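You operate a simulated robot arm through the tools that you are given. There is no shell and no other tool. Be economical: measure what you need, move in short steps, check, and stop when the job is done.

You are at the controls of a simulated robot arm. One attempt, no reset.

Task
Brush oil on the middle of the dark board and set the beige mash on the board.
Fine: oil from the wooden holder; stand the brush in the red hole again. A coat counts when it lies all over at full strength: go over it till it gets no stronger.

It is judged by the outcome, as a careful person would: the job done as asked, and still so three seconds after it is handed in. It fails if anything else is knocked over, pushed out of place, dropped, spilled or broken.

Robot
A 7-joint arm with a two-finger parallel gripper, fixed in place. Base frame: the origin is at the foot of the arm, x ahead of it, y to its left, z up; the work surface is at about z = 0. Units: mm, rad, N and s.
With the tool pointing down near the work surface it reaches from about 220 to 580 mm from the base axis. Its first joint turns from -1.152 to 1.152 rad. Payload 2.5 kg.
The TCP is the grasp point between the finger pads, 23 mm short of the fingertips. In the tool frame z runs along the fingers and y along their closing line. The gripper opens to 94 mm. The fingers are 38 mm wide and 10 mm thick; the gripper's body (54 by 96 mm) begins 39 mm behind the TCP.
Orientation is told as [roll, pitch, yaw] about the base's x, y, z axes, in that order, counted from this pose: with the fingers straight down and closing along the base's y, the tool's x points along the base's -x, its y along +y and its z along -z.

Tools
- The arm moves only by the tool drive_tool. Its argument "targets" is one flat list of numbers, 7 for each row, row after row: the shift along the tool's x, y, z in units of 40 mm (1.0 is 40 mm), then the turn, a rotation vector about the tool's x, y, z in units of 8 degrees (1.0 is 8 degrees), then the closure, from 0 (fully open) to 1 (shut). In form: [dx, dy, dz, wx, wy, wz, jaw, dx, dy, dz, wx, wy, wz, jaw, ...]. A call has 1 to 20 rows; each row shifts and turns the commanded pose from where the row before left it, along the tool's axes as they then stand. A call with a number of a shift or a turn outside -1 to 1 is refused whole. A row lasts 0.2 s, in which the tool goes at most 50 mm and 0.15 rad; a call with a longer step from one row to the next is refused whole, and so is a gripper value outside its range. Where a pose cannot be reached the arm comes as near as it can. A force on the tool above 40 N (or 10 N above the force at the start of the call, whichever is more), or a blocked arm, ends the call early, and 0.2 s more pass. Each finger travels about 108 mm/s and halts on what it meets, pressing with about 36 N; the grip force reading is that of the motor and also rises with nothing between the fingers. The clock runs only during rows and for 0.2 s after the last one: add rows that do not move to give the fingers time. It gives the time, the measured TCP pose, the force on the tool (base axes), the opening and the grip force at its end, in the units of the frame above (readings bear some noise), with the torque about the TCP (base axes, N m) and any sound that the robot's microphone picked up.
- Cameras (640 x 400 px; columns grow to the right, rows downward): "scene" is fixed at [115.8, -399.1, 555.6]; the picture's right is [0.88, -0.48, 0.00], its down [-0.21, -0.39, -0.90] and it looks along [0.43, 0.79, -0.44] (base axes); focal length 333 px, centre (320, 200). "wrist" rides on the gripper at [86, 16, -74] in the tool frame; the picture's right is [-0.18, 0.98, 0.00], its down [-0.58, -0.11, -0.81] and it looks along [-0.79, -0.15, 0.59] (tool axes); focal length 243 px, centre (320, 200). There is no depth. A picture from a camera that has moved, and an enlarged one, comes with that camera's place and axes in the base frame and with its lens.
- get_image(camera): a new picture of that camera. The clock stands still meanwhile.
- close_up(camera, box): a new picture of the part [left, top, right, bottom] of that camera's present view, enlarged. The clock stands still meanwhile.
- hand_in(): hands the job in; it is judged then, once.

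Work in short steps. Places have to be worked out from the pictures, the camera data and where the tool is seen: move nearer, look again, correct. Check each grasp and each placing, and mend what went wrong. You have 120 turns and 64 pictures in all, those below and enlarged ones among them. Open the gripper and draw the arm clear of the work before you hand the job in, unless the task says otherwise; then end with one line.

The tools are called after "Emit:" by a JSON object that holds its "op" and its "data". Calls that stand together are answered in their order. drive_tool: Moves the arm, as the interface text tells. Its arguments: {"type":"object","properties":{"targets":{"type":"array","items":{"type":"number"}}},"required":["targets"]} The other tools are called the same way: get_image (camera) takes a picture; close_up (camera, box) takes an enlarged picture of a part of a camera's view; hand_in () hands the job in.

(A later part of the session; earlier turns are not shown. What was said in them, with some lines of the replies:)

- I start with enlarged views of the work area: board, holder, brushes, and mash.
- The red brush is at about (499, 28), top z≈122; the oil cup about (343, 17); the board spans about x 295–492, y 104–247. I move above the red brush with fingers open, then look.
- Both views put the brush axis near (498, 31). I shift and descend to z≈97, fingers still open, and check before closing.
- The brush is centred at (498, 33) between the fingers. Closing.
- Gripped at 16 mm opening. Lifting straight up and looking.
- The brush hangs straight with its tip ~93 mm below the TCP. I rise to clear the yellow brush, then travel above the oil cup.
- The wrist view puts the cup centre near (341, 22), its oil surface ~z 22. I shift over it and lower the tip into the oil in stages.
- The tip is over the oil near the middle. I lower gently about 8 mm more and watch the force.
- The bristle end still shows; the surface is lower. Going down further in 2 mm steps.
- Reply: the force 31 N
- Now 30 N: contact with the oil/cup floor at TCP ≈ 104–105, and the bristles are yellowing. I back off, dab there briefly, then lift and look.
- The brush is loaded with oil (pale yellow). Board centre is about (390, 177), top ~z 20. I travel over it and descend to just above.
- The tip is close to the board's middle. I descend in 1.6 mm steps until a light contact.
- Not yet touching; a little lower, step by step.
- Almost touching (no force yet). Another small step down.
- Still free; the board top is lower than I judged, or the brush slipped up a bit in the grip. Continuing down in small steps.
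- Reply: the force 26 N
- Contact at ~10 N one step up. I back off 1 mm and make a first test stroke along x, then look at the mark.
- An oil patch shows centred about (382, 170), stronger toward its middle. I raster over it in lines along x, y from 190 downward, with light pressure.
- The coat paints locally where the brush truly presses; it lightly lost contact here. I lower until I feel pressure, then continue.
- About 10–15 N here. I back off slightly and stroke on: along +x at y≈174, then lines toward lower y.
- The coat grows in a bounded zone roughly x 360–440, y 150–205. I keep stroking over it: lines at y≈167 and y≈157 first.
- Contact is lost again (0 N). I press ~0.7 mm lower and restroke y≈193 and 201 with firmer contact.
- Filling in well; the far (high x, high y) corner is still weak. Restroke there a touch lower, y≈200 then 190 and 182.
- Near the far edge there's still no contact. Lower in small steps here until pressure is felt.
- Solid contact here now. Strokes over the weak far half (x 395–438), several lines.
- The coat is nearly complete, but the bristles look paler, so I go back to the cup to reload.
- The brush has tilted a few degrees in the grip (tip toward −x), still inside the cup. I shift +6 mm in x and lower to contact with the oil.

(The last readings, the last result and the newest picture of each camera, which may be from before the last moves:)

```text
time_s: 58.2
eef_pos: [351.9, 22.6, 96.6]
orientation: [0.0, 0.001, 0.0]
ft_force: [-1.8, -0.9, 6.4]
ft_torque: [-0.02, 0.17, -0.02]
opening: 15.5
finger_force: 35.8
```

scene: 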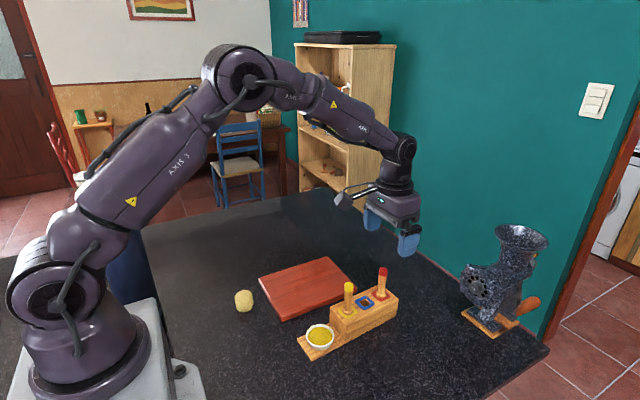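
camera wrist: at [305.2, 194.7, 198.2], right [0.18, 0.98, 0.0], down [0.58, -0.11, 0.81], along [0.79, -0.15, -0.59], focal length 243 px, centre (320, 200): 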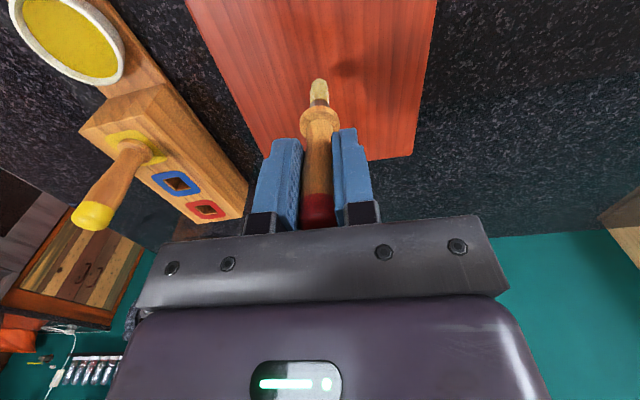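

Contact with the oil (6 N). I drag a little toward −x, which also straightens the brush in the grip, then lift and check.

Emit:
{"op": "drive_tool", "data": {"targets": [0, 0, 0.015, 0, 0, 0, 1, 0.1, 0, 0, 0, 0, 0, 1, 0.1, 0, 0, 0, 0, 0, 1, 0, 0, 0, 0, 0, 0, 1]}}

Emit:
{"op": "drive_tool", "data": {"targets": [0, 0, -0.6, 0, 0, 0, 1, 0, 0, -0.7, 0, 0, 0, 1, 0, 0, 0, 0, 0, 0, 1]}}

Emit:
{"op": "close_up", "data": {"camera": "scene", "box": [256, 265, 384, 345]}}

```text
time_s: 59.2
eef_pos: [345.0, 23.1, 95.7]
orientation: [-0.001, -0.004, -0.002]
ft_force: [5.2, 0.5, 16.3]
ft_torque: [-0.03, -0.39, 0.04]
opening: 15.3
finger_force: 35.9
```

```text
time_s: 60.0
eef_pos: [341.8, 25.2, 147.6]
orientation: [-0.001, 0.001, -0.002]
ft_force: [-0.7, 0.2, 0.8]
ft_torque: [0.01, -0.04, 0.01]
opening: 15.7
finger_force: 36.0
```

```text
5.00 times, centred on (320, 305) of scene
camera zoom: at [115.8, -399.1, 555.6], right [0.88, -0.48, 0.0], down [-0.21, -0.39, -0.9], along [0.43, 0.79, -0.44], focal length 1667 px, centre (320, -325)
```

zoom: 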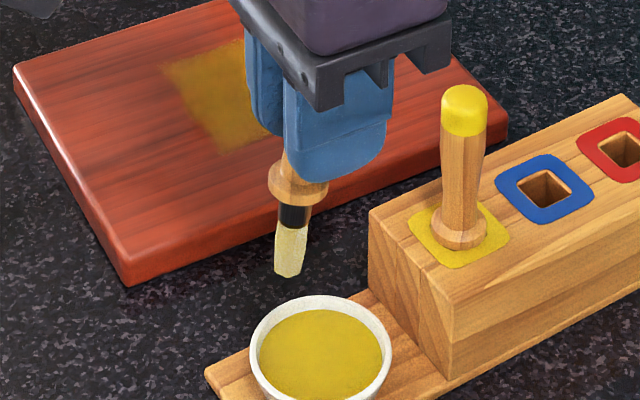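

Bristles are yellow again. I go to the far corner of the zone and descend to near contact.

Emit:
{"op": "drive_tool", "data": {"targets": [-0.4, 0.75, 0, 0, 0, 0, 1, -0.4, 0.75, 0, 0, 0, 0, 1, -0.4, 0.75, 0, 0, 0, 0, 1, -0.4, 0.75, 0, 0, 0, 0, 1, -0.4, 0.75, 0, 0, 0, 0, 1, -0.4, 0.75, 0, 0, 0, 0, 1, 0, 0, 0.6, 0, 0, 0, 1, 0, 0, 0.55, 0, 0, 0, 1, 0, 0, 0, 0, 0, 0, 1]}}

Emit:
{"op": "drive_tool", "data": {"targets": [0, 0, 0.05, 0, 0, 0, 1, 0, 0, 0.0, 0, 0, 0, 1]}}

Emit:
{"op": "close_up", "data": {"camera": "scene", "box": [264, 255, 344, 305]}}

```text
time_s: 62.0
eef_pos: [440.0, 202.4, 100.8]
orientation: [0.0, 0.001, 0.001]
ft_force: [0.6, 0.7, -0.8]
ft_torque: [0.02, 0.01, -0.02]
opening: 15.6
finger_force: 36.2
```

```text
time_s: 62.6
eef_pos: [439.5, 203.1, 98.1]
orientation: [0.0, -0.001, 0.0]
ft_force: [-0.6, 0.4, -0.7]
ft_torque: [0.0, 0.01, 0.02]
opening: 15.6
finger_force: 36.4
```

```text
8.00 times, centred on (304, 280) of scene
camera zoom: at [115.8, -399.1, 555.6], right [0.88, -0.48, 0.0], down [-0.21, -0.39, -0.9], along [0.43, 0.79, -0.44], focal length 2666 px, centre (448, -440)
```

zoom: 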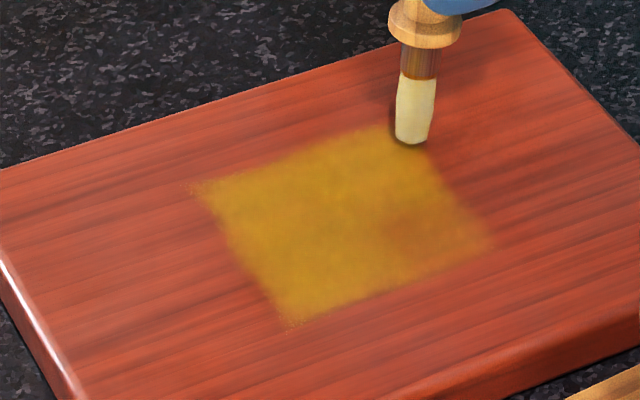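

The coat is now strong except the patch near (415, 230) px and edges. Lower to contact here.

Emit:
{"op": "drive_tool", "data": {"targets": [0, 0, 0.04, 0, 0, 0, 1, 0, 0, 0.0, 0, 0, 0, 1]}}

Emit:
{"op": "drive_tool", "data": {"targets": [0, 0, 0.03, 0, 0, 0, 1, 0, 0, 0.0, 0, 0, 0, 1]}}

```text
time_s: 63.2
eef_pos: [439.8, 202.6, 97.0]
orientation: [0.0, 0.0, 0.001]
ft_force: [0.2, 0.4, -0.3]
ft_torque: [-0.02, 0.03, -0.01]
opening: 15.9
finger_force: 35.0
```

```text
time_s: 63.8
eef_pos: [437.8, 203.2, 96.5]
orientation: [0.001, 0.001, 0.0]
ft_force: [-0.7, 0.2, 0.7]
ft_torque: [0.02, 0.03, -0.01]
opening: 15.5
finger_force: 36.2
```

Emit:
{"op": "drive_tool", "data": {"targets": [0, 0, 0.03, 0, 0, 0, 1, 0, 0, 0.0, 0, 0, 0, 1]}}

Emit:
{"op": "drive_tool", "data": {"targets": [0, 0, 0.02, 0, 0, 0, 1, 0, 0, 0.0, 0, 0, 0, 1]}}

```text
time_s: 64.4
eef_pos: [438.9, 203.7, 95.8]
orientation: [0.002, -0.002, 0.001]
ft_force: [-4.2, -1.4, 14.0]
ft_torque: [-0.03, 0.39, -0.03]
opening: 15.7
finger_force: 36.4
```

```text
time_s: 65.0
eef_pos: [441.5, 203.6, 96.6]
orientation: [0.002, -0.005, -0.001]
ft_force: [-3.7, -1.5, 25.1]
ft_torque: [-0.04, 0.46, 0.01]
opening: 15.6
finger_force: 36.1
```

Good contact. Now I stroke along y (which does not tilt the brush in the pads), stepping toward −x over the zone.

Emit:
{"op": "drive_tool", "data": {"targets": [-0.08, 0, -0.012, 0, 0, 0, 1, 0, -0.35, 0, 0, 0, 0, 1, 0, -0.35, 0, 0, 0, 0, 1, 0, -0.35, 0, 0, 0, 0, 1, 0, -0.3, 0, 0, 0, 0, 1, 0.2, 0, 0, 0, 0, 0, 1, 0, 0.35, 0, 0, 0, 0, 1, 0, 0.35, 0, 0, 0, 0, 1, 0, 0.35, 0, 0, 0, 0, 1, 0, 0.3, 0, 0, 0, 0, 1, 0.2, 0, 0, 0, 0, 0, 1, 0, -0.35, 0, 0, 0, 0, 1, 0, -0.35, 0, 0, 0, 0, 1, 0, -0.35, 0, 0, 0, 0, 1, 0, -0.3, 0, 0, 0, 0, 1]}}

Emit:
{"op": "close_up", "data": {"camera": "scene", "box": [264, 255, 344, 305]}}

```text
time_s: 68.2
eef_pos: [426.3, 146.9, 94.4]
orientation: [0.002, 0.001, -0.002]
ft_force: [1.0, 2.8, 6.2]
ft_torque: [0.21, 0.02, -0.05]
opening: 15.8
finger_force: 36.1
```

```text
8.00 times, centred on (304, 280) of scene
camera zoom: at [115.8, -399.1, 555.6], right [0.88, -0.48, 0.0], down [-0.21, -0.39, -0.9], along [0.43, 0.79, -0.44], focal length 2666 px, centre (448, -440)
```

zoom: 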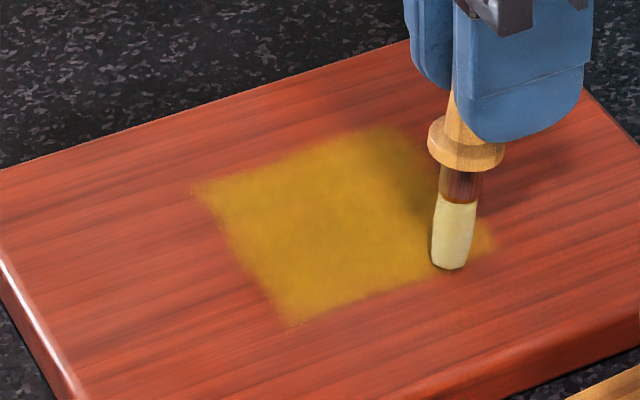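

Very good. I continue the y-strokes across the rest of the zone toward −x.

Emit:
{"op": "drive_tool", "data": {"targets": [0.22, 0, 0.003, 0, 0, 0, 1, 0, 0.35, 0, 0, 0, 0, 1, 0, 0.35, 0, 0, 0, 0, 1, 0, 0.35, 0, 0, 0, 0, 1, 0, 0.35, 0, 0, 0, 0, 1, 0.22, 0, 0.003, 0, 0, 0, 1, 0, -0.35, 0, 0, 0, 0, 1, 0, -0.35, 0, 0, 0, 0, 1, 0, -0.35, 0, 0, 0, 0, 1, 0, -0.35, 0, 0, 0, 0, 1, 0.22, 0, 0.003, 0, 0, 0, 1, 0, 0.35, 0, 0, 0, 0, 1, 0, 0.35, 0, 0, 0, 0, 1, 0, 0.35, 0, 0, 0, 0, 1, 0, 0.35, 0, 0, 0, 0, 1, 0.22, 0, 0.003, 0, 0, 0, 1]}}

Emit:
{"op": "drive_tool", "data": {"targets": [0, -0.35, 0.005, 0, 0, 0, 1, 0, -0.35, 0, 0, 0, 0, 1, 0, -0.35, 0, 0, 0, 0, 1, 0, -0.35, 0, 0, 0, 0, 1, 0.22, 0, 0.003, 0, 0, 0, 1, 0, 0.35, 0, 0, 0, 0, 1, 0, 0.35, 0, 0, 0, 0, 1, 0, 0.35, 0, 0, 0, 0, 1, 0, 0.35, 0, 0, 0, 0, 1, 0.22, 0, 0.003, 0, 0, 0, 1, 0, -0.35, 0, 0, 0, 0, 1, 0, -0.35, 0, 0, 0, 0, 1, 0, -0.35, 0, 0, 0, 0, 1, 0, -0.35, 0, 0, 0, 0, 1]}}

Emit:
{"op": "close_up", "data": {"camera": "scene", "box": [264, 255, 344, 305]}}

```text
time_s: 71.6
eef_pos: [392.1, 204.4, 95.3]
orientation: [0.001, -0.003, -0.002]
ft_force: [3.7, -0.1, 8.4]
ft_torque: [0.0, -0.2, -0.02]
opening: 15.5
finger_force: 36.0
```

```text
time_s: 74.6
eef_pos: [374.0, 148.2, 93.3]
orientation: [0.002, -0.001, 0.001]
ft_force: [0.7, 2.6, 7.7]
ft_torque: [0.27, 0.09, 0.01]
opening: 15.6
finger_force: 35.9
```

```text
8.00 times, centred on (304, 280) of scene
camera zoom: at [115.8, -399.1, 555.6], right [0.88, -0.48, 0.0], down [-0.21, -0.39, -0.9], along [0.43, 0.79, -0.44], focal length 2666 px, centre (448, -440)
```

zoom: 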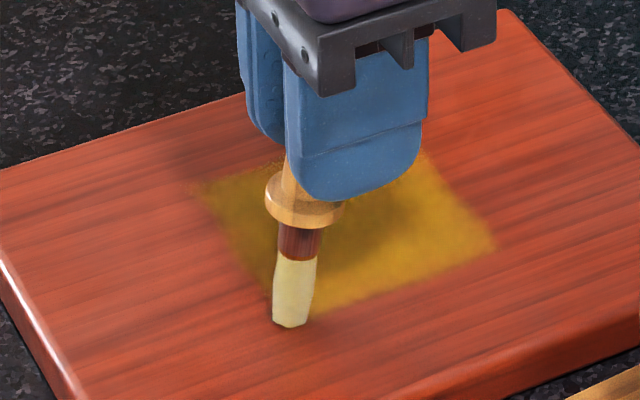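

One more line up the left edge, then lift and inspect the whole coat unobstructed.

Emit:
{"op": "drive_tool", "data": {"targets": [0.06, 0.1, 0.003, 0, 0, 0, 1, 0, 0.35, 0, 0, 0, 0, 1, 0, 0.35, 0, 0, 0, 0, 1, 0, 0.35, 0, 0, 0, 0, 1, 0, 0.35, 0, 0, 0, 0, 1, 0, 0, -0.5, 0, 0, 0, 1, 0.5, 0, -0.5, 0, 0, 0, 1, 0.5, 0, 0, 0, 0, 0, 1, 0, 0, 0, 0, 0, 0, 1]}}

Emit:
{"op": "close_up", "data": {"camera": "scene", "box": [264, 255, 344, 305]}}

```text
time_s: 76.6
eef_pos: [330.8, 208.9, 135.8]
orientation: [-0.001, 0.0, -0.001]
ft_force: [-0.1, 0.0, -0.8]
ft_torque: [-0.03, 0.01, -0.02]
opening: 15.4
finger_force: 36.2
```

```text
8.00 times, centred on (304, 280) of scene
camera zoom: at [115.8, -399.1, 555.6], right [0.88, -0.48, 0.0], down [-0.21, -0.39, -0.9], along [0.43, 0.79, -0.44], focal length 2666 px, centre (448, -440)
```

zoom: 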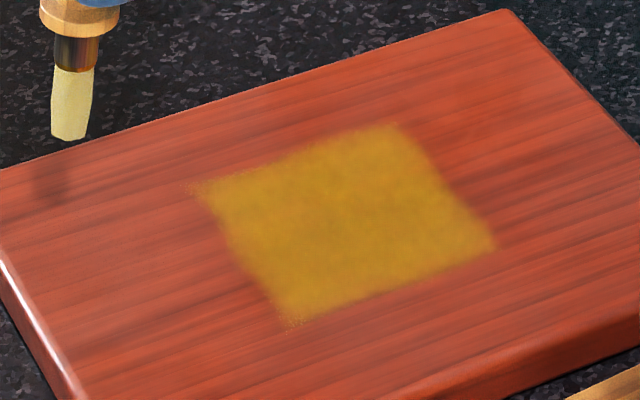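

The coat looks uniform. To confirm it is at full strength, I make one more full pass from the far edge back toward −x.

Emit:
{"op": "drive_tool", "data": {"targets": [-0.9, 0, 0, 0, 0, 0, 1, -0.9, 0, 0, 0, 0, 0, 1, -0.88, -0.1, 0, 0, 0, 0, 1, 0, 0, 0.6, 0, 0, 0, 1, 0, 0, 0.38, 0, 0, 0, 1, 0, 0, 0.02, 0, 0, 0, 1, 0, 0, 0, 0, 0, 0, 1]}}

```text
time_s: 78.2
eef_pos: [438.8, 204.2, 94.3]
orientation: [0.0, -0.001, 0.001]
ft_force: [-0.3, -0.4, -0.9]
ft_torque: [0.0, 0.01, 0.02]
opening: 15.4
finger_force: 35.9
```

Emit:
{"op": "drive_tool", "data": {"targets": [0, 0, 0.03, 0, 0, 0, 1, 0, 0, 0, 0, 0, 0, 1]}}

Emit:
{"op": "drive_tool", "data": {"targets": [0, 0, 0.02, 0, 0, 0, 1, 0, 0, 0, 0, 0, 0, 1]}}

```text
time_s: 78.8
eef_pos: [438.7, 203.5, 94.6]
orientation: [-0.002, 0.002, 0.001]
ft_force: [0.0, -0.7, 2.7]
ft_torque: [-0.07, 0.09, 0.03]
opening: 15.5
finger_force: 36.2
```

```text
time_s: 79.4
eef_pos: [438.2, 204.7, 94.6]
orientation: [0.002, -0.001, 0.0]
ft_force: [-3.4, -2.1, 16.4]
ft_torque: [-0.1, 0.41, 0.0]
opening: 15.5
finger_force: 36.3
```

Contact at ~16 N; running the second y-stroke pass.

Emit:
{"op": "drive_tool", "data": {"targets": [-0.06, 0, -0.006, 0, 0, 0, 1, 0, -0.35, 0, 0, 0, 0, 1, 0, -0.35, 0, 0, 0, 0, 1, 0, -0.35, 0, 0, 0, 0, 1, 0, -0.35, 0, 0, 0, 0, 1, 0.22, 0, 0.003, 0, 0, 0, 1, 0, 0.35, 0, 0, 0, 0, 1, 0, 0.35, 0, 0, 0, 0, 1, 0, 0.35, 0, 0, 0, 0, 1, 0, 0.35, 0, 0, 0, 0, 1, 0.22, 0, 0.003, 0, 0, 0, 1, 0, -0.35, 0, 0, 0, 0, 1, 0, -0.35, 0, 0, 0, 0, 1, 0, -0.35, 0, 0, 0, 0, 1, 0, -0.35, 0, 0, 0, 0, 1]}}

Emit:
{"op": "drive_tool", "data": {"targets": [0.22, 0, 0.004, 0, 0, 0, 1, 0, 0.35, 0, 0, 0, 0, 1, 0, 0.35, 0, 0, 0, 0, 1, 0, 0.35, 0, 0, 0, 0, 1, 0, 0.35, 0, 0, 0, 0, 1, 0.22, 0, 0.004, 0, 0, 0, 1, 0, -0.35, 0, 0, 0, 0, 1, 0, -0.35, 0, 0, 0, 0, 1, 0, -0.35, 0, 0, 0, 0, 1, 0, -0.35, 0, 0, 0, 0, 1, 0.22, 0, 0.004, 0, 0, 0, 1, 0, 0.35, 0, 0, 0, 0, 1, 0, 0.35, 0, 0, 0, 0, 1, 0, 0.35, 0, 0, 0, 0, 1, 0, 0.35, 0, 0, 0, 0, 1]}}

Emit:
{"op": "drive_tool", "data": {"targets": [0.22, 0, 0.004, 0, 0, 0, 1, 0, -0.35, 0, 0, 0, 0, 1, 0, -0.35, 0, 0, 0, 0, 1, 0, -0.35, 0, 0, 0, 0, 1, 0, -0.35, 0, 0, 0, 0, 1, 0.22, 0, 0.004, 0, 0, 0, 1, 0, 0.35, 0, 0, 0, 0, 1, 0, 0.35, 0, 0, 0, 0, 1, 0, 0.35, 0, 0, 0, 0, 1, 0, 0.35, 0, 0, 0, 0, 1, 0.1, 0, 0.003, 0, 0, 0, 1, 0, -0.35, 0, 0, 0, 0, 1, 0, -0.35, 0, 0, 0, 0, 1, 0, -0.35, 0, 0, 0, 0, 1, 0, -0.35, 0, 0, 0, 0, 1]}}

Emit:
{"op": "drive_tool", "data": {"targets": [0, 0, -0.6, 0, 0, 0, 1, 0.2, -0.3, -0.9, 0, 0, 0, 1, 0.2, -0.6, -0.6, 0, 0, 0, 1, 0, -0.6, 0, 0, 0, 0, 1, 0, -0.6, 0, 0, 0, 0, 1, 0, 0, 0, 0, 0, 0, 1]}}

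Emit:
{"op": "close_up", "data": {"camera": "scene", "box": [240, 235, 400, 335]}}

```text
time_s: 82.6
eef_pos: [421.9, 147.9, 92.2]
orientation: [0.0, 0.0, -0.001]
ft_force: [-0.1, 2.8, 7.5]
ft_torque: [0.25, 0.11, -0.06]
opening: 15.6
finger_force: 36.2
```

```text
time_s: 85.8
eef_pos: [395.8, 204.5, 91.9]
orientation: [-0.001, 0.0, 0.0]
ft_force: [1.2, -8.3, 20.2]
ft_torque: [-0.56, 0.23, 0.1]
opening: 15.6
finger_force: 35.7
```

```text
time_s: 89.0
eef_pos: [374.9, 147.8, 90.2]
orientation: [0.0, 0.001, 0.001]
ft_force: [0.0, 3.8, 5.5]
ft_torque: [0.18, 0.04, -0.03]
opening: 15.2
finger_force: 35.9
```

```text
time_s: 90.4
eef_pos: [359.6, 64.5, 176.1]
orientation: [0.0, 0.0, 0.0]
ft_force: [0.0, 0.0, -0.2]
ft_torque: [0.05, 0.02, 0.0]
opening: 15.4
finger_force: 35.4
```

```text
4.00 times, centred on (320, 285) of scene
camera zoom: at [115.8, -399.1, 555.6], right [0.88, -0.48, 0.0], down [-0.21, -0.39, -0.9], along [0.43, 0.79, -0.44], focal length 1333 px, centre (320, -140)
```

zoom: 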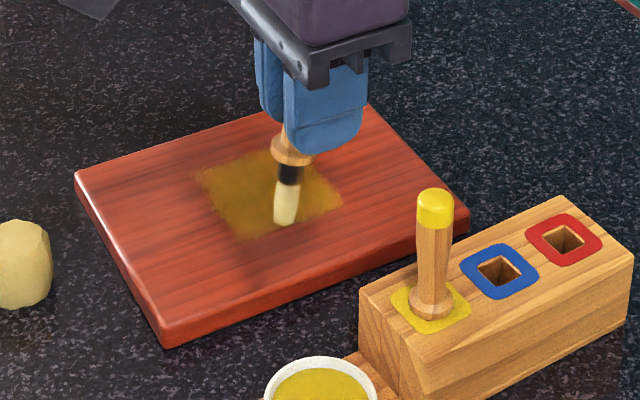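

I raise the brush and go above the red hole (staying clear of the yellow brush), then look at both the coat and the brush's tilt.

Emit:
{"op": "drive_tool", "data": {"targets": [0, 0, -0.7, 0, 0, 0, 1, 0, 0, -0.7, 0, 0, 0, 1, -0.7, 0, 0, 0, 0, 0, 1, -0.7, 0, 0, 0, 0, 0, 1, -0.7, 0, 0, 0, 0, 0, 1, -0.7, 0, 0, 0, 0, 0, 1, -0.7, 0, 0, 0, 0, 0, 1, 0, -0.4, 0, 0, 0, 0, 1, 0, -0.38, 0, 0, 0, 0, 1, 0, 0, 0, 0, 0, 0, 1]}}

Emit:
{"op": "close_up", "data": {"camera": "scene", "box": [232, 180, 424, 300]}}

Emit:
{"op": "close_up", "data": {"camera": "scene", "box": [264, 255, 344, 305]}}

Emit:
{"op": "get_image", "data": {"camera": "wrist"}}

```text
time_s: 92.6
eef_pos: [498.6, 34.9, 231.7]
orientation: [0.001, -0.001, 0.001]
ft_force: [-0.3, -0.3, 0.0]
ft_torque: [0.0, 0.04, 0.02]
opening: 15.3
finger_force: 35.6
```

```text
3.33 times, centred on (328, 240) of scene
camera zoom: at [115.8, -399.1, 555.6], right [0.88, -0.48, 0.0], down [-0.21, -0.39, -0.9], along [0.43, 0.79, -0.44], focal length 1111 px, centre (293, 67)
```

zoom: 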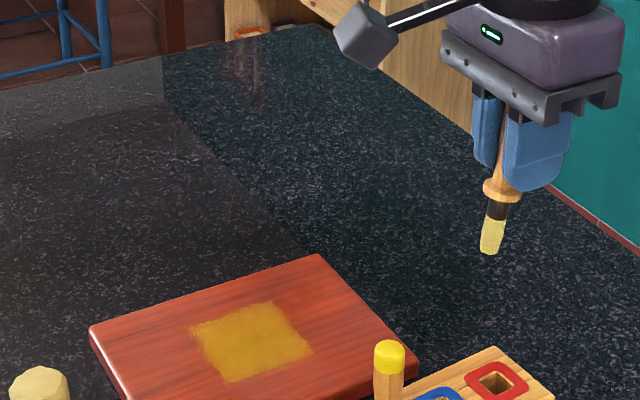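

```text
8.00 times, centred on (304, 280) of scene
camera zoom: at [115.8, -399.1, 555.6], right [0.88, -0.48, 0.0], down [-0.21, -0.39, -0.9], along [0.43, 0.79, -0.44], focal length 2666 px, centre (448, -440)
```

zoom: 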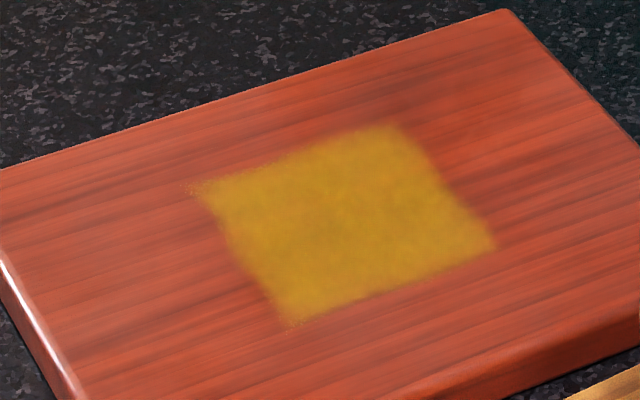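

```text
22 pictures are left
camera wrist: at [411.4, 50.2, 306.5], right [0.18, 0.98, 0.0], down [0.58, -0.11, 0.81], along [0.79, -0.15, -0.59], focal length 243 px, centre (320, 200)
```

wrist: 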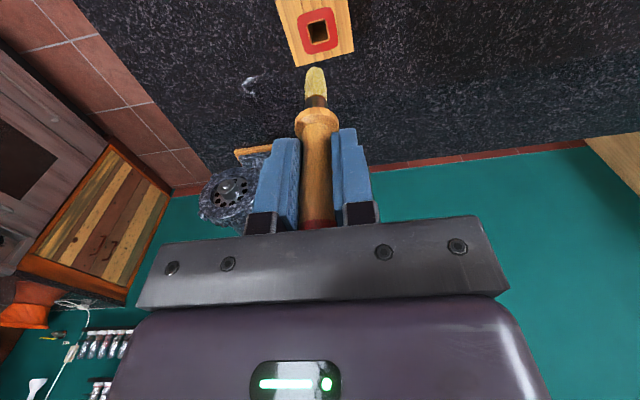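

The coat did not get any stronger, so it's done. The brush is tilted ~6–7° in the grip (tip toward −x). I rotate the tool about y to make the brush upright and re-look closely.

Emit:
{"op": "drive_tool", "data": {"targets": [0, 0, 0, 0, -0.4, 0, 1, 0, 0, 0, 0, -0.4, 0, 1, 0, 0, 0, 0, 0, 0, 1]}}

Emit:
{"op": "close_up", "data": {"camera": "scene", "box": [330, 190, 430, 300]}}

Emit:
{"op": "close_up", "data": {"camera": "wrist", "box": [240, 0, 400, 240]}}

```text
time_s: 93.4
eef_pos: [497.1, 34.1, 231.3]
orientation: [0.001, -0.109, 0.0]
ft_force: [-0.5, -0.6, -0.9]
ft_torque: [0.0, -0.03, -0.04]
opening: 15.2
finger_force: 36.3
```

```text
3.64 times, centred on (380, 245) of scene
camera zoom: at [115.8, -399.1, 555.6], right [0.88, -0.48, 0.0], down [-0.21, -0.39, -0.9], along [0.43, 0.79, -0.44], focal length 1212 px, centre (102, 36)
```

zoom: 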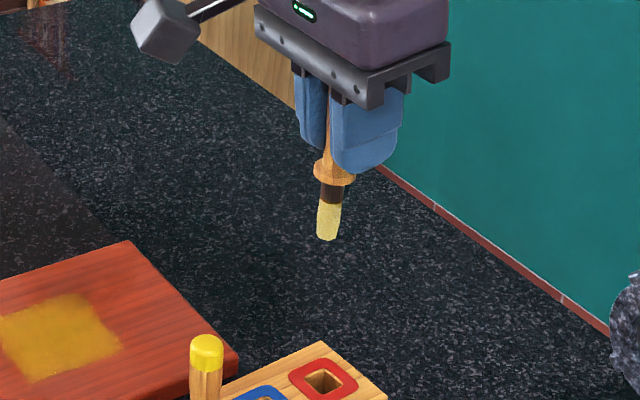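

```text
1.67 times, centred on (320, 120) of wrist
camera zoom: at [403.5, 50.0, 296.0], right [0.18, 0.98, 0.02], down [0.49, -0.11, 0.87], along [0.85, -0.15, -0.5], focal length 404 px, centre (320, 333)
```

zoom: 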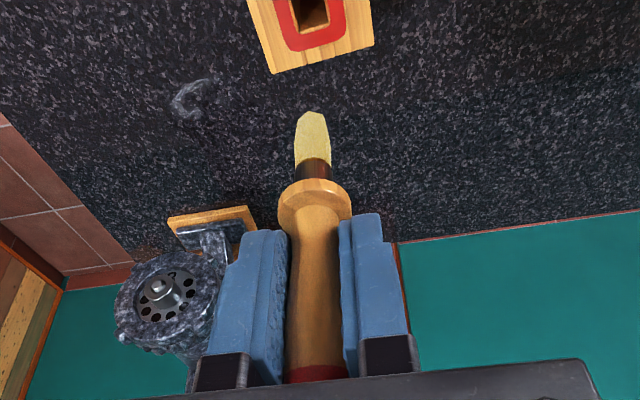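

Brush now upright, its axis at x ≈ 491 versus the hole at ≈ 498.5. I shift ~+7.5 mm in x, −1.5 in y and descend until the tip is ~25 mm above the block, then check.

Emit:
{"op": "drive_tool", "data": {"targets": [0.01, -0.04, 0.6, 0, 0, 0, 1, 0.01, 0, 0.7, 0, 0, 0, 1, 0, 0, 0.58, 0, 0, 0, 1, 0, 0, 0, 0, 0, 0, 1]}}

Emit:
{"op": "close_up", "data": {"camera": "scene", "box": [340, 230, 420, 310]}}

Emit:
{"op": "close_up", "data": {"camera": "wrist", "box": [240, 0, 400, 160]}}

```text
time_s: 94.4
eef_pos: [507.5, 34.2, 155.1]
orientation: [0.001, -0.114, -0.001]
ft_force: [0.2, -0.2, -0.9]
ft_torque: [0.01, 0.0, 0.02]
opening: 15.4
finger_force: 36.5
```

```text
5.00 times, centred on (380, 270) of scene
camera zoom: at [115.8, -399.1, 555.6], right [0.88, -0.48, 0.0], down [-0.21, -0.39, -0.9], along [0.43, 0.79, -0.44], focal length 1667 px, centre (20, -150)
```

zoom: 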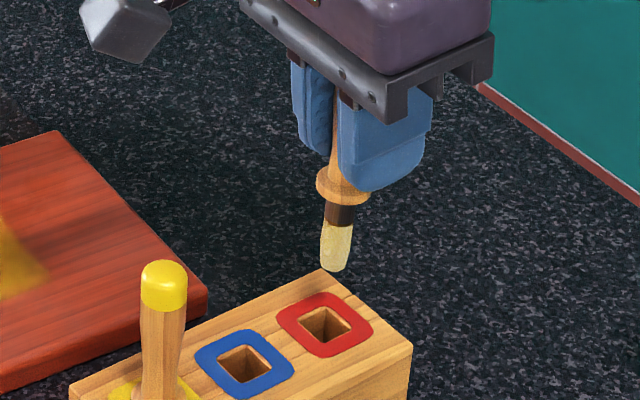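

```text
2.50 times, centred on (320, 80) of wrist
camera zoom: at [412.8, 49.4, 220.0], right [0.18, 0.98, 0.02], down [0.49, -0.11, 0.87], along [0.85, -0.15, -0.5], focal length 606 px, centre (320, 500)
```

zoom: 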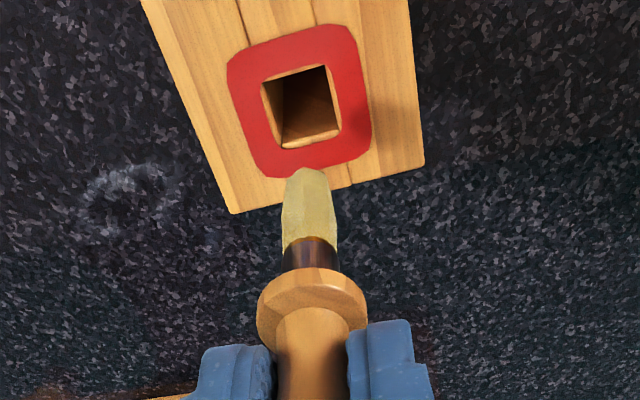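

The tip is ~2 mm too far in x and ~1 mm in y relative to the hole. I correct and lower so the tip just enters the hole.

Emit:
{"op": "drive_tool", "data": {"targets": [0.09, -0.025, 0.3, 0, 0, 0, 1, 0.03, 0, 0.3, 0, 0, 0, 1, 0.025, 0, 0.25, 0, 0, 0, 1, 0, 0, 0, 0, 0, 0, 1]}}

Emit:
{"op": "close_up", "data": {"camera": "scene", "box": [340, 230, 420, 310]}}

Emit:
{"op": "close_up", "data": {"camera": "wrist", "box": [240, 0, 400, 160]}}

```text
time_s: 95.4
eef_pos: [504.8, 31.9, 121.8]
orientation: [0.002, -0.113, 0.001]
ft_force: [-0.5, -0.9, 0.2]
ft_torque: [0.0, 0.0, 0.01]
opening: 15.4
finger_force: 35.5
```

```text
5.00 times, centred on (380, 270) of scene
camera zoom: at [115.8, -399.1, 555.6], right [0.88, -0.48, 0.0], down [-0.21, -0.39, -0.9], along [0.43, 0.79, -0.44], focal length 1667 px, centre (20, -150)
```

zoom: 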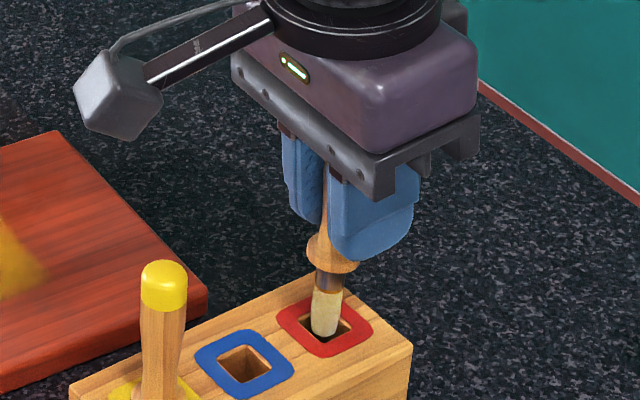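

```text
2.50 times, centred on (320, 80) of wrist
camera zoom: at [409.8, 47.8, 186.5], right [0.18, 0.98, 0.02], down [0.49, -0.11, 0.87], along [0.85, -0.15, -0.5], focal length 606 px, centre (320, 500)
```

zoom: 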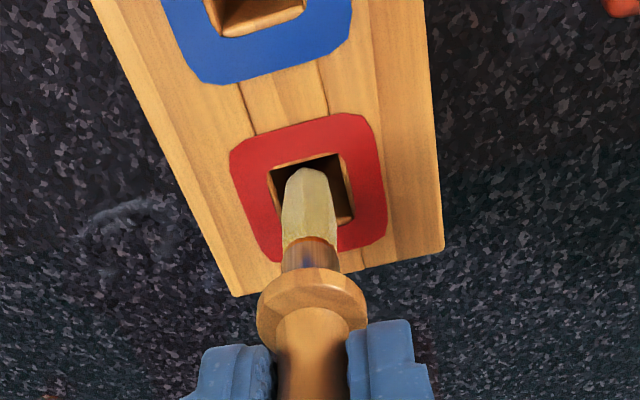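

The tip is entering the hole, nearly centred. Lower straight down in small steps, watching force.

Emit:
{"op": "drive_tool", "data": {"targets": [0.017, 0.015, 0.15, 0, 0, 0, 1, 0.017, 0, 0.15, 0, 0, 0, 1, 0.017, 0, 0.15, 0, 0, 0, 1, 0.011, 0, 0.1, 0, 0, 0, 1, 0, 0, 0, 0, 0, 0, 1]}}

Emit:
{"op": "close_up", "data": {"camera": "scene", "box": [340, 230, 420, 310]}}

```text
time_s: 96.6
eef_pos: [504.5, 30.5, 99.8]
orientation: [0.001, -0.112, -0.001]
ft_force: [-0.2, 0.8, -0.2]
ft_torque: [-0.03, -0.03, -0.03]
opening: 15.5
finger_force: 35.9
```

```text
5.00 times, centred on (380, 270) of scene
camera zoom: at [115.8, -399.1, 555.6], right [0.88, -0.48, 0.0], down [-0.21, -0.39, -0.9], along [0.43, 0.79, -0.44], focal length 1667 px, centre (20, -150)
```

zoom: 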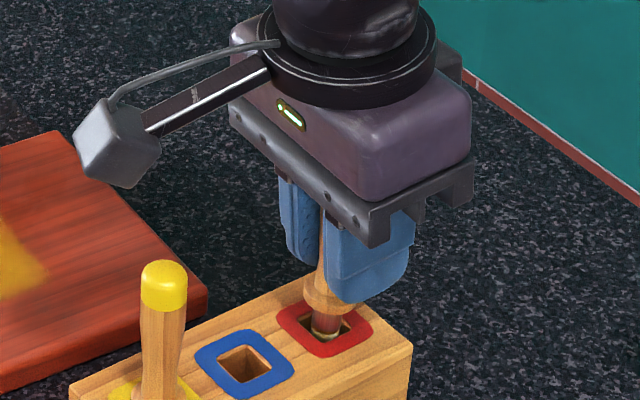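

Going in freely. Continue until the collar seats.

Emit:
{"op": "drive_tool", "data": {"targets": [0.011, 0, 0.1, 0, 0, 0, 1, 0.009, 0, 0.08, 0, 0, 0, 1, 0, 0, 0, 0, 0, 0, 1]}}

Emit:
{"op": "drive_tool", "data": {"targets": [0.006, 0, 0.05, 0, 0, 0, 1, 0.006, 0, 0.05, 0, 0, 0, 1, 0, 0, 0, 0, 0, 0, 1]}}

Emit:
{"op": "close_up", "data": {"camera": "scene", "box": [340, 230, 420, 310]}}

```text
time_s: 97.4
eef_pos: [504.6, 30.9, 91.6]
orientation: [0.0, -0.112, 0.0]
ft_force: [0.5, 0.1, -0.6]
ft_torque: [-0.03, 0.02, 0.03]
opening: 15.3
finger_force: 36.7
```

```text
time_s: 98.2
eef_pos: [504.1, 31.6, 88.8]
orientation: [0.001, -0.112, -0.001]
ft_force: [0.1, -0.4, -0.6]
ft_torque: [-0.01, 0.02, 0.01]
opening: 15.0
finger_force: 36.0
```

```text
5.00 times, centred on (380, 270) of scene
camera zoom: at [115.8, -399.1, 555.6], right [0.88, -0.48, 0.0], down [-0.21, -0.39, -0.9], along [0.43, 0.79, -0.44], focal length 1667 px, centre (20, -150)
```

zoom: 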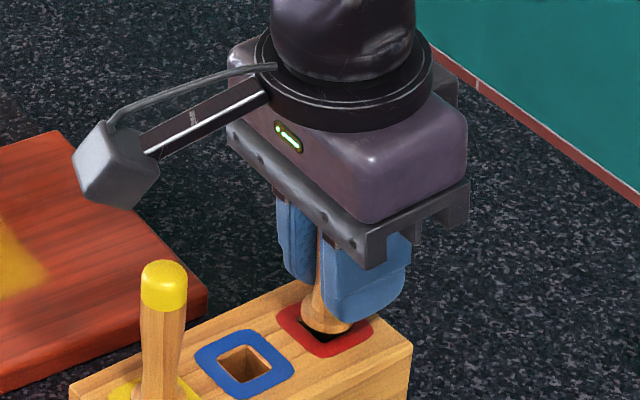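

Collar just above the block; a couple more mm.

Emit:
{"op": "drive_tool", "data": {"targets": [0.005, 0, 0.04, 0, 0, 0, 1, 0, 0, 0, 0, 0, 0, 1]}}

Emit:
{"op": "drive_tool", "data": {"targets": [0.005, 0, 0.04, 0, 0, 0, 1, 0, 0, 0, 0, 0, 0, 1]}}

```text
time_s: 98.8
eef_pos: [503.1, 31.0, 86.6]
orientation: [0.0, -0.111, -0.001]
ft_force: [0.2, 0.1, 0.2]
ft_torque: [0.03, -0.02, 0.01]
opening: 15.6
finger_force: 35.4
```

```text
time_s: 99.4
eef_pos: [504.8, 31.2, 85.0]
orientation: [-0.001, -0.111, -0.001]
ft_force: [-0.3, 0.2, 0.1]
ft_torque: [0.0, 0.04, 0.0]
opening: 15.3
finger_force: 35.8
```

Emit:
{"op": "drive_tool", "data": {"targets": [0.005, 0, 0.04, 0, 0, 0, 1, 0, 0, 0, 0, 0, 0, 1]}}

Emit:
{"op": "close_up", "data": {"camera": "scene", "box": [350, 250, 410, 310]}}

```text
time_s: 100.0
eef_pos: [504.6, 30.2, 83.9]
orientation: [-0.001, -0.112, 0.001]
ft_force: [-2.5, 0.5, 8.7]
ft_torque: [-0.05, 0.05, -0.04]
opening: 15.2
finger_force: 35.9
```

```text
6.67 times, centred on (380, 280) of scene
camera zoom: at [115.8, -399.1, 555.6], right [0.88, -0.48, 0.0], down [-0.21, -0.39, -0.9], along [0.43, 0.79, -0.44], focal length 2222 px, centre (-80, -333)
```

zoom: 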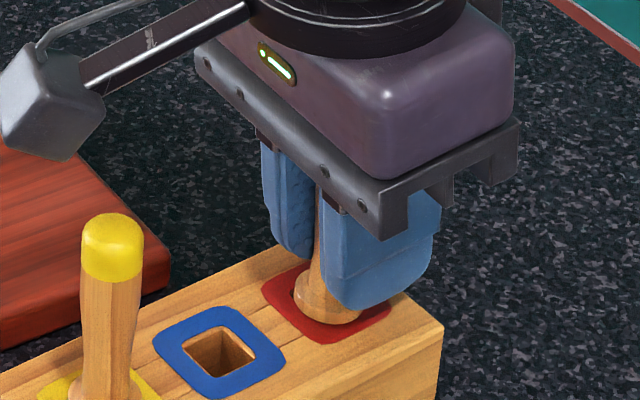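

Seated (8.7 N on the collar). I open the gripper and retreat upward, then level the tool.

Emit:
{"op": "drive_tool", "data": {"targets": [0, 0, 0, 0, 0, 0, 0.6, 0, 0, 0, 0, 0, 0, 0.2, 0, 0, 0, 0, 0, 0, 0, 0, 0, 0, 0, 0, 0, 0, -0.03, 0, -0.3, 0, 0, 0, 0, -0.05, 0, -0.6, 0, 0, 0, 0, -0.08, 0, -0.8, 0, 0, 0, 0, -0.08, 0, -0.8, 0, 0, 0, 0, 0, 0, 0, 0, 0.4, 0, 0, 0, 0, 0, 0, 0.4, 0, 0, 0, 0, 0, 0, 0, 0, 0]}}

Emit:
{"op": "close_up", "data": {"camera": "scene", "box": [220, 240, 420, 365]}}

```text
time_s: 102.4
eef_pos: [502.4, 31.9, 183.3]
orientation: [0.001, 0.003, 0.001]
ft_force: [0.3, -0.1, -0.4]
ft_torque: [0.02, 0.01, -0.01]
opening: 94.1
finger_force: 0.1
```

```text
3.20 times, centred on (320, 302) of scene
camera zoom: at [115.8, -399.1, 555.6], right [0.88, -0.48, 0.0], down [-0.21, -0.39, -0.9], along [0.43, 0.79, -0.44], focal length 1067 px, centre (320, -128)
```

zoom: 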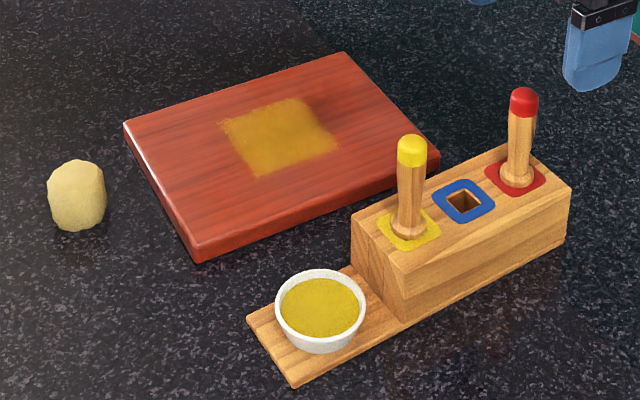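

The brush stands back in the red hole and all is in place. Now the mash: about (239, 190), ~41 mm wide and ~40 mm tall. I move above it with open fingers and look.

Emit:
{"op": "drive_tool", "data": {"targets": [0.728, 0.442, 0, 0, 0, 0, 0, 0.728, 0.442, 0, 0, 0, 0, 0, 0.728, 0.442, 0, 0, 0, 0, 0, 0.728, 0.442, 0, 0, 0, 0, 0, 0.728, 0.442, 0, 0, 0, 0, 0, 0.728, 0.442, 0, 0, 0, 0, 0, 0.728, 0.442, 0, 0, 0, 0, 0, 0.728, 0.442, 0, 0, 0, 0, 0, 0.728, 0.442, 0, 0, 0, 0, 0, 0, 0, 0, 0, 0, 0, 0]}}

Emit:
{"op": "get_image", "data": {"camera": "wrist"}}

```text
time_s: 104.6
eef_pos: [239.7, 189.7, 185.0]
orientation: [0.0, 0.001, -0.002]
ft_force: [0.7, -0.6, 0.1]
ft_torque: [-0.02, -0.03, 0.01]
opening: 94.3
finger_force: 0.0
```

```text
11 pictures are left
camera wrist: at [153.2, 206.8, 260.0], right [0.18, 0.98, 0.0], down [0.58, -0.11, 0.81], along [0.79, -0.15, -0.59], focal length 243 px, centre (320, 200)
```

wrist: 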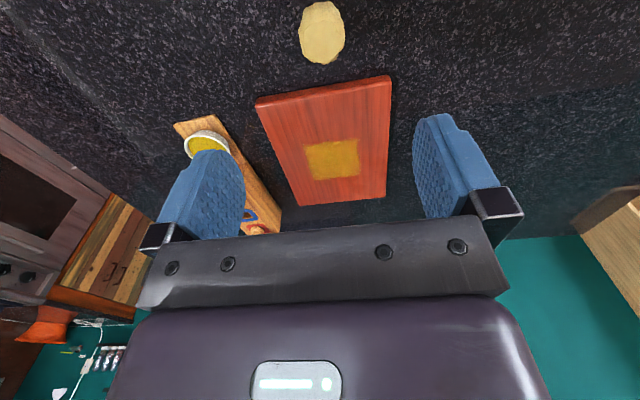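

The mash lies at about (236, 192). I shift and descend to just above it, then check centring.

Emit:
{"op": "drive_tool", "data": {"targets": [0.04, 0.035, 0.7, 0, 0, 0, 0, 0.04, 0.035, 0.7, 0, 0, 0, 0, 0, 0, 0.7, 0, 0, 0, 0, 0, 0, 0.6, 0, 0, 0, 0, 0, 0, 0, 0, 0, 0, 0]}}

Emit:
{"op": "get_image", "data": {"camera": "wrist"}}

Emit:
{"op": "close_up", "data": {"camera": "scene", "box": [190, 240, 318, 320]}}

```text
time_s: 105.8
eef_pos: [237.3, 194.8, 75.6]
orientation: [0.001, 0.0, 0.001]
ft_force: [-0.1, -0.1, -0.8]
ft_torque: [-0.02, -0.01, -0.04]
opening: 94.2
finger_force: 0.0
```

```text
10 pictures are left
camera wrist: at [150.3, 209.7, 150.1], right [0.18, 0.98, 0.0], down [0.58, -0.11, 0.81], along [0.79, -0.15, -0.59], focal length 243 px, centre (320, 200)
```

wrist: 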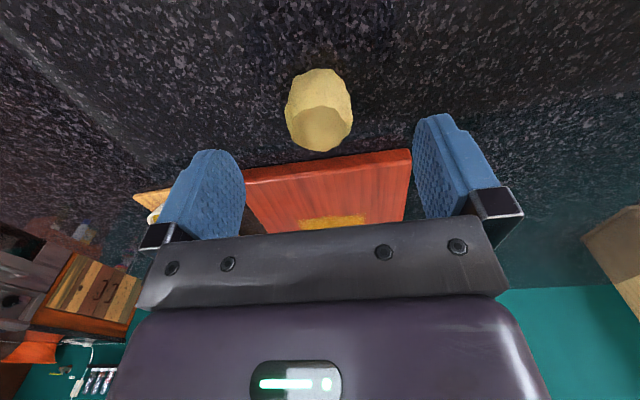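

```text
5.00 times, centred on (254, 280) of scene
camera zoom: at [115.8, -399.1, 555.6], right [0.88, -0.48, 0.0], down [-0.21, -0.39, -0.9], along [0.43, 0.79, -0.44], focal length 1667 px, centre (650, -200)
```

zoom: 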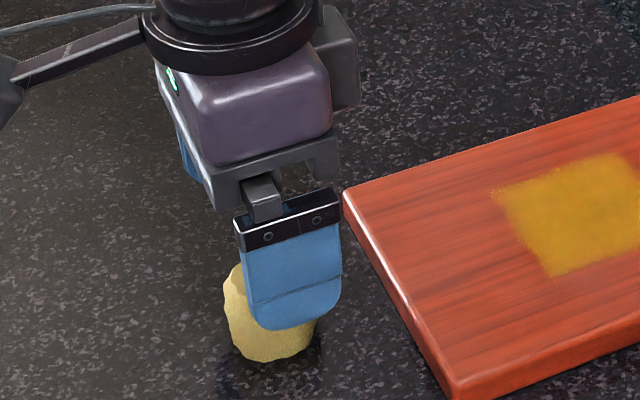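

Well centred. I descend to z≈27 and close gently in small increments.

Emit:
{"op": "drive_tool", "data": {"targets": [0, 0, 0.5, 0, 0, 0, 0, 0, 0, 0.5, 0, 0, 0, 0, 0, 0, 0.2, 0, 0, 0, 0, 0, 0, 0, 0, 0, 0, 0.3, 0, 0, 0, 0, 0, 0, 0.45, 0, 0, 0, 0, 0, 0, 0.52, 0, 0, 0, 0, 0, 0, 0.55, 0, 0, 0, 0, 0, 0, 0.55]}}

```text
time_s: 107.6
eef_pos: [238.6, 194.3, 25.7]
orientation: [0.001, 0.0, -0.002]
ft_force: [0.3, 0.4, -0.4]
ft_torque: [0.01, 0.0, -0.01]
opening: 42.2
finger_force: 0.1
```

Emit:
{"op": "drive_tool", "data": {"targets": [0, 0, 0, 0, 0, 0, 0.57, 0, 0, 0, 0, 0, 0, 0.59, 0, 0, 0, 0, 0, 0, 0.59]}}

Emit:
{"op": "drive_tool", "data": {"targets": [0, 0, 0, 0, 0, 0, 0.61, 0, 0, 0, 0, 0, 0, 0.61]}}

```text
time_s: 108.4
eef_pos: [238.5, 194.7, 26.7]
orientation: [0.001, 0.001, -0.002]
ft_force: [-0.4, -0.3, 1.2]
ft_torque: [0.02, -0.01, 0.01]
opening: 41.6
finger_force: 14.0
```

```text
time_s: 109.0
eef_pos: [237.7, 194.9, 26.9]
orientation: [0.0, 0.0, 0.0]
ft_force: [0.0, 0.0, 0.0]
ft_torque: [-0.02, -0.01, -0.01]
opening: 41.5
finger_force: 13.9
```

Held at 41.5 mm with 14 N and not squashing. Test lift.

Emit:
{"op": "drive_tool", "data": {"targets": [0, 0, -0.2, 0, 0, 0, 0.62, 0, 0, -0.5, 0, 0, 0, 0.62, 0, 0, -0.5, 0, 0, 0, 0.62, 0, 0, -0.3, 0, 0, 0, 0.62, 0, 0, 0, 0, 0, 0, 0.62]}}

Emit:
{"op": "get_image", "data": {"camera": "wrist"}}

```text
time_s: 110.2
eef_pos: [238.4, 194.2, 88.1]
orientation: [0.001, 0.0, 0.001]
ft_force: [0.5, 0.2, -0.3]
ft_torque: [-0.01, 0.03, 0.0]
opening: 41.7
finger_force: 14.1
```

```text
8 pictures are left
camera wrist: at [150.4, 210.1, 164.6], right [0.18, 0.98, 0.0], down [0.58, -0.11, 0.81], along [0.79, -0.15, -0.59], focal length 243 px, centre (320, 200)
```

wrist: 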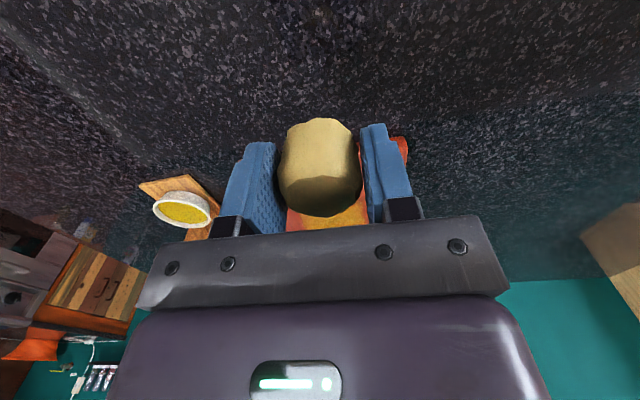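

Securely held. I carry it over the board's middle (≈396, 181) and lower to a little above the board.

Emit:
{"op": "drive_tool", "data": {"targets": [-0.66, -0.055, 0, 0, 0, 0, 0.62, -0.66, -0.055, 0, 0, 0, 0, 0.62, -0.66, -0.055, 0, 0, 0, 0, 0.62, -0.66, -0.055, 0, 0, 0, 0, 0.62, -0.66, -0.055, 0, 0, 0, 0, 0.62, -0.66, -0.055, 0, 0, 0, 0, 0.62, 0, 0, 0.4, 0, 0, 0, 0.62, 0, 0, 0.4, 0, 0, 0, 0.62, 0, 0, 0, 0, 0, 0, 0.62]}}

Emit:
{"op": "close_up", "data": {"camera": "scene", "box": [240, 220, 368, 300]}}

```text
time_s: 112.2
eef_pos: [396.3, 181.1, 56.2]
orientation: [0.0, 0.0, 0.001]
ft_force: [-0.9, -0.4, -0.8]
ft_torque: [-0.02, -0.03, -0.01]
opening: 41.4
finger_force: 14.1
```

```text
5.00 times, centred on (304, 260) of scene
camera zoom: at [115.8, -399.1, 555.6], right [0.88, -0.48, 0.0], down [-0.21, -0.39, -0.9], along [0.43, 0.79, -0.44], focal length 1667 px, centre (400, -100)
```

zoom: 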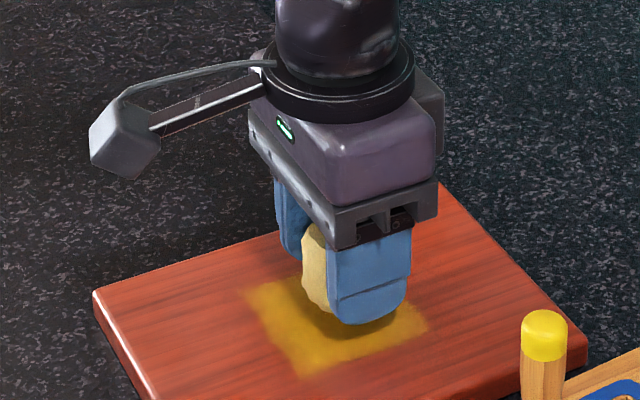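

Near the middle, several mm above. Lower in 2 mm steps until touch.

Emit:
{"op": "drive_tool", "data": {"targets": [0, 0, 0.06, 0, 0, 0, 0.62, 0, 0, 0.06, 0, 0, 0, 0.62, 0, 0, 0.06, 0, 0, 0, 0.62, 0, 0, 0, 0, 0, 0, 0.62]}}

Emit:
{"op": "drive_tool", "data": {"targets": [0, 0, 0.05, 0, 0, 0, 0.62, 0, 0, 0.05, 0, 0, 0, 0.62, 0, 0, 0, 0, 0, 0, 0.62]}}

```text
time_s: 113.2
eef_pos: [395.4, 182.3, 48.8]
orientation: [0.001, 0.0, 0.0]
ft_force: [-0.3, -1.0, -0.8]
ft_torque: [0.0, 0.01, 0.02]
opening: 41.4
finger_force: 13.7
```

```text
time_s: 114.0
eef_pos: [396.8, 180.3, 45.5]
orientation: [0.0, 0.0, 0.0]
ft_force: [0.0, -0.3, -0.8]
ft_torque: [0.01, 0.03, -0.05]
opening: 41.5
finger_force: 14.3
```

Emit:
{"op": "drive_tool", "data": {"targets": [0, 0, 0.05, 0, 0, 0, 0.62, 0, 0, 0, 0, 0, 0, 0.62]}}

Emit:
{"op": "drive_tool", "data": {"targets": [0, 0, 0.04, 0, 0, 0, 0.62, 0, 0, 0, 0, 0, 0, 0.62]}}

Emit:
{"op": "close_up", "data": {"camera": "scene", "box": [264, 245, 344, 305]}}

```text
time_s: 114.6
eef_pos: [397.4, 180.4, 43.1]
orientation: [0.002, -0.002, 0.0]
ft_force: [-1.9, -0.4, 13.9]
ft_torque: [-0.02, 0.07, 0.01]
opening: 41.7
finger_force: 14.1
```

```text
time_s: 115.2
eef_pos: [396.1, 181.1, 40.9]
orientation: [0.002, -0.004, 0.001]
ft_force: [1.7, 1.3, 15.1]
ft_torque: [0.0, -0.02, 0.0]
opening: 41.6
finger_force: 13.5
```

```text
6.67 times, centred on (304, 275) of scene
camera zoom: at [115.8, -399.1, 555.6], right [0.88, -0.48, 0.0], down [-0.21, -0.39, -0.9], along [0.43, 0.79, -0.44], focal length 2222 px, centre (427, -300)
```

zoom: 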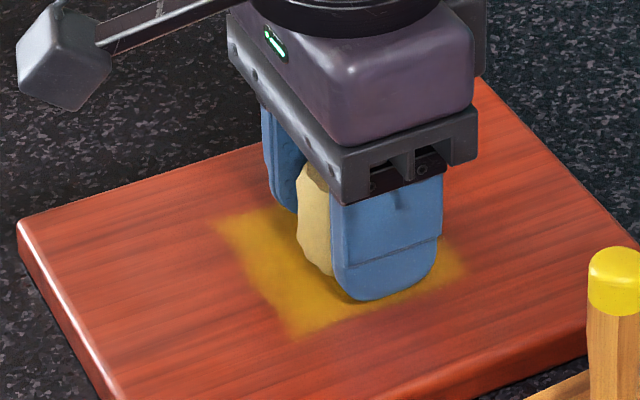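

The mash rests on the board (15 N). I ease up slightly, open, and lift straight up.

Emit:
{"op": "drive_tool", "data": {"targets": [0, 0, -0.03, 0, 0, 0, 0.6, 0, 0, 0, 0, 0, 0, 0.5, 0, 0, 0, 0, 0, 0, 0.3, 0, 0, 0, 0, 0, 0, 0.05, 0, 0, 0, 0, 0, 0, 0, 0, 0, -0.3, 0, 0, 0, 0, 0, 0, -0.7, 0, 0, 0, 0, 0, 0, -0.9, 0, 0, 0, 0, 0, 0, -0.9, 0, 0, 0, 0, 0, 0, -0.9, 0, 0, 0, 0, 0, 0, -0.9, 0, 0, 0, 0, 0, 0, 0, 0, 0, 0, 0]}}

Emit:
{"op": "close_up", "data": {"camera": "scene", "box": [220, 240, 420, 365]}}

```text
time_s: 117.8
eef_pos: [396.4, 181.0, 227.3]
orientation: [-0.001, -0.001, -0.002]
ft_force: [-0.1, -0.2, -0.9]
ft_torque: [0.01, 0.03, -0.02]
opening: 94.1
finger_force: 0.1
```

```text
3.20 times, centred on (320, 302) of scene
camera zoom: at [115.8, -399.1, 555.6], right [0.88, -0.48, 0.0], down [-0.21, -0.39, -0.9], along [0.43, 0.79, -0.44], focal length 1067 px, centre (320, -128)
```

zoom: 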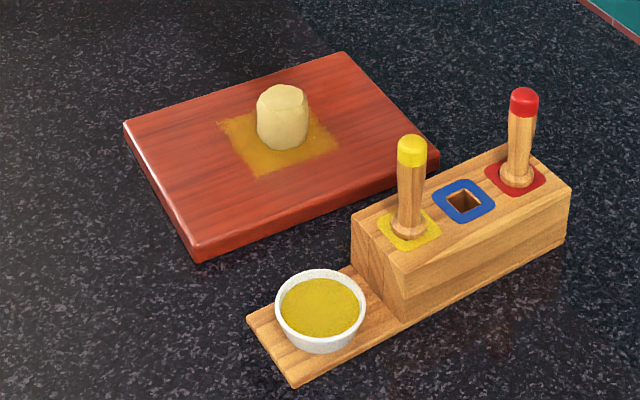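

The picture shows the mash upright on the oiled middle of the board, the brush in the red hole, and nothing else disturbed. The gripper is open and the arm is clear, so I hand in.

Emit:
{"op": "hand_in", "data": {}}

```text
The job is handed in.
```

I oiled the middle of the dark board until the coat got no stronger, put the brush back upright in the red hole, and set the beige mash on the oiled patch; nothing else was disturbed.
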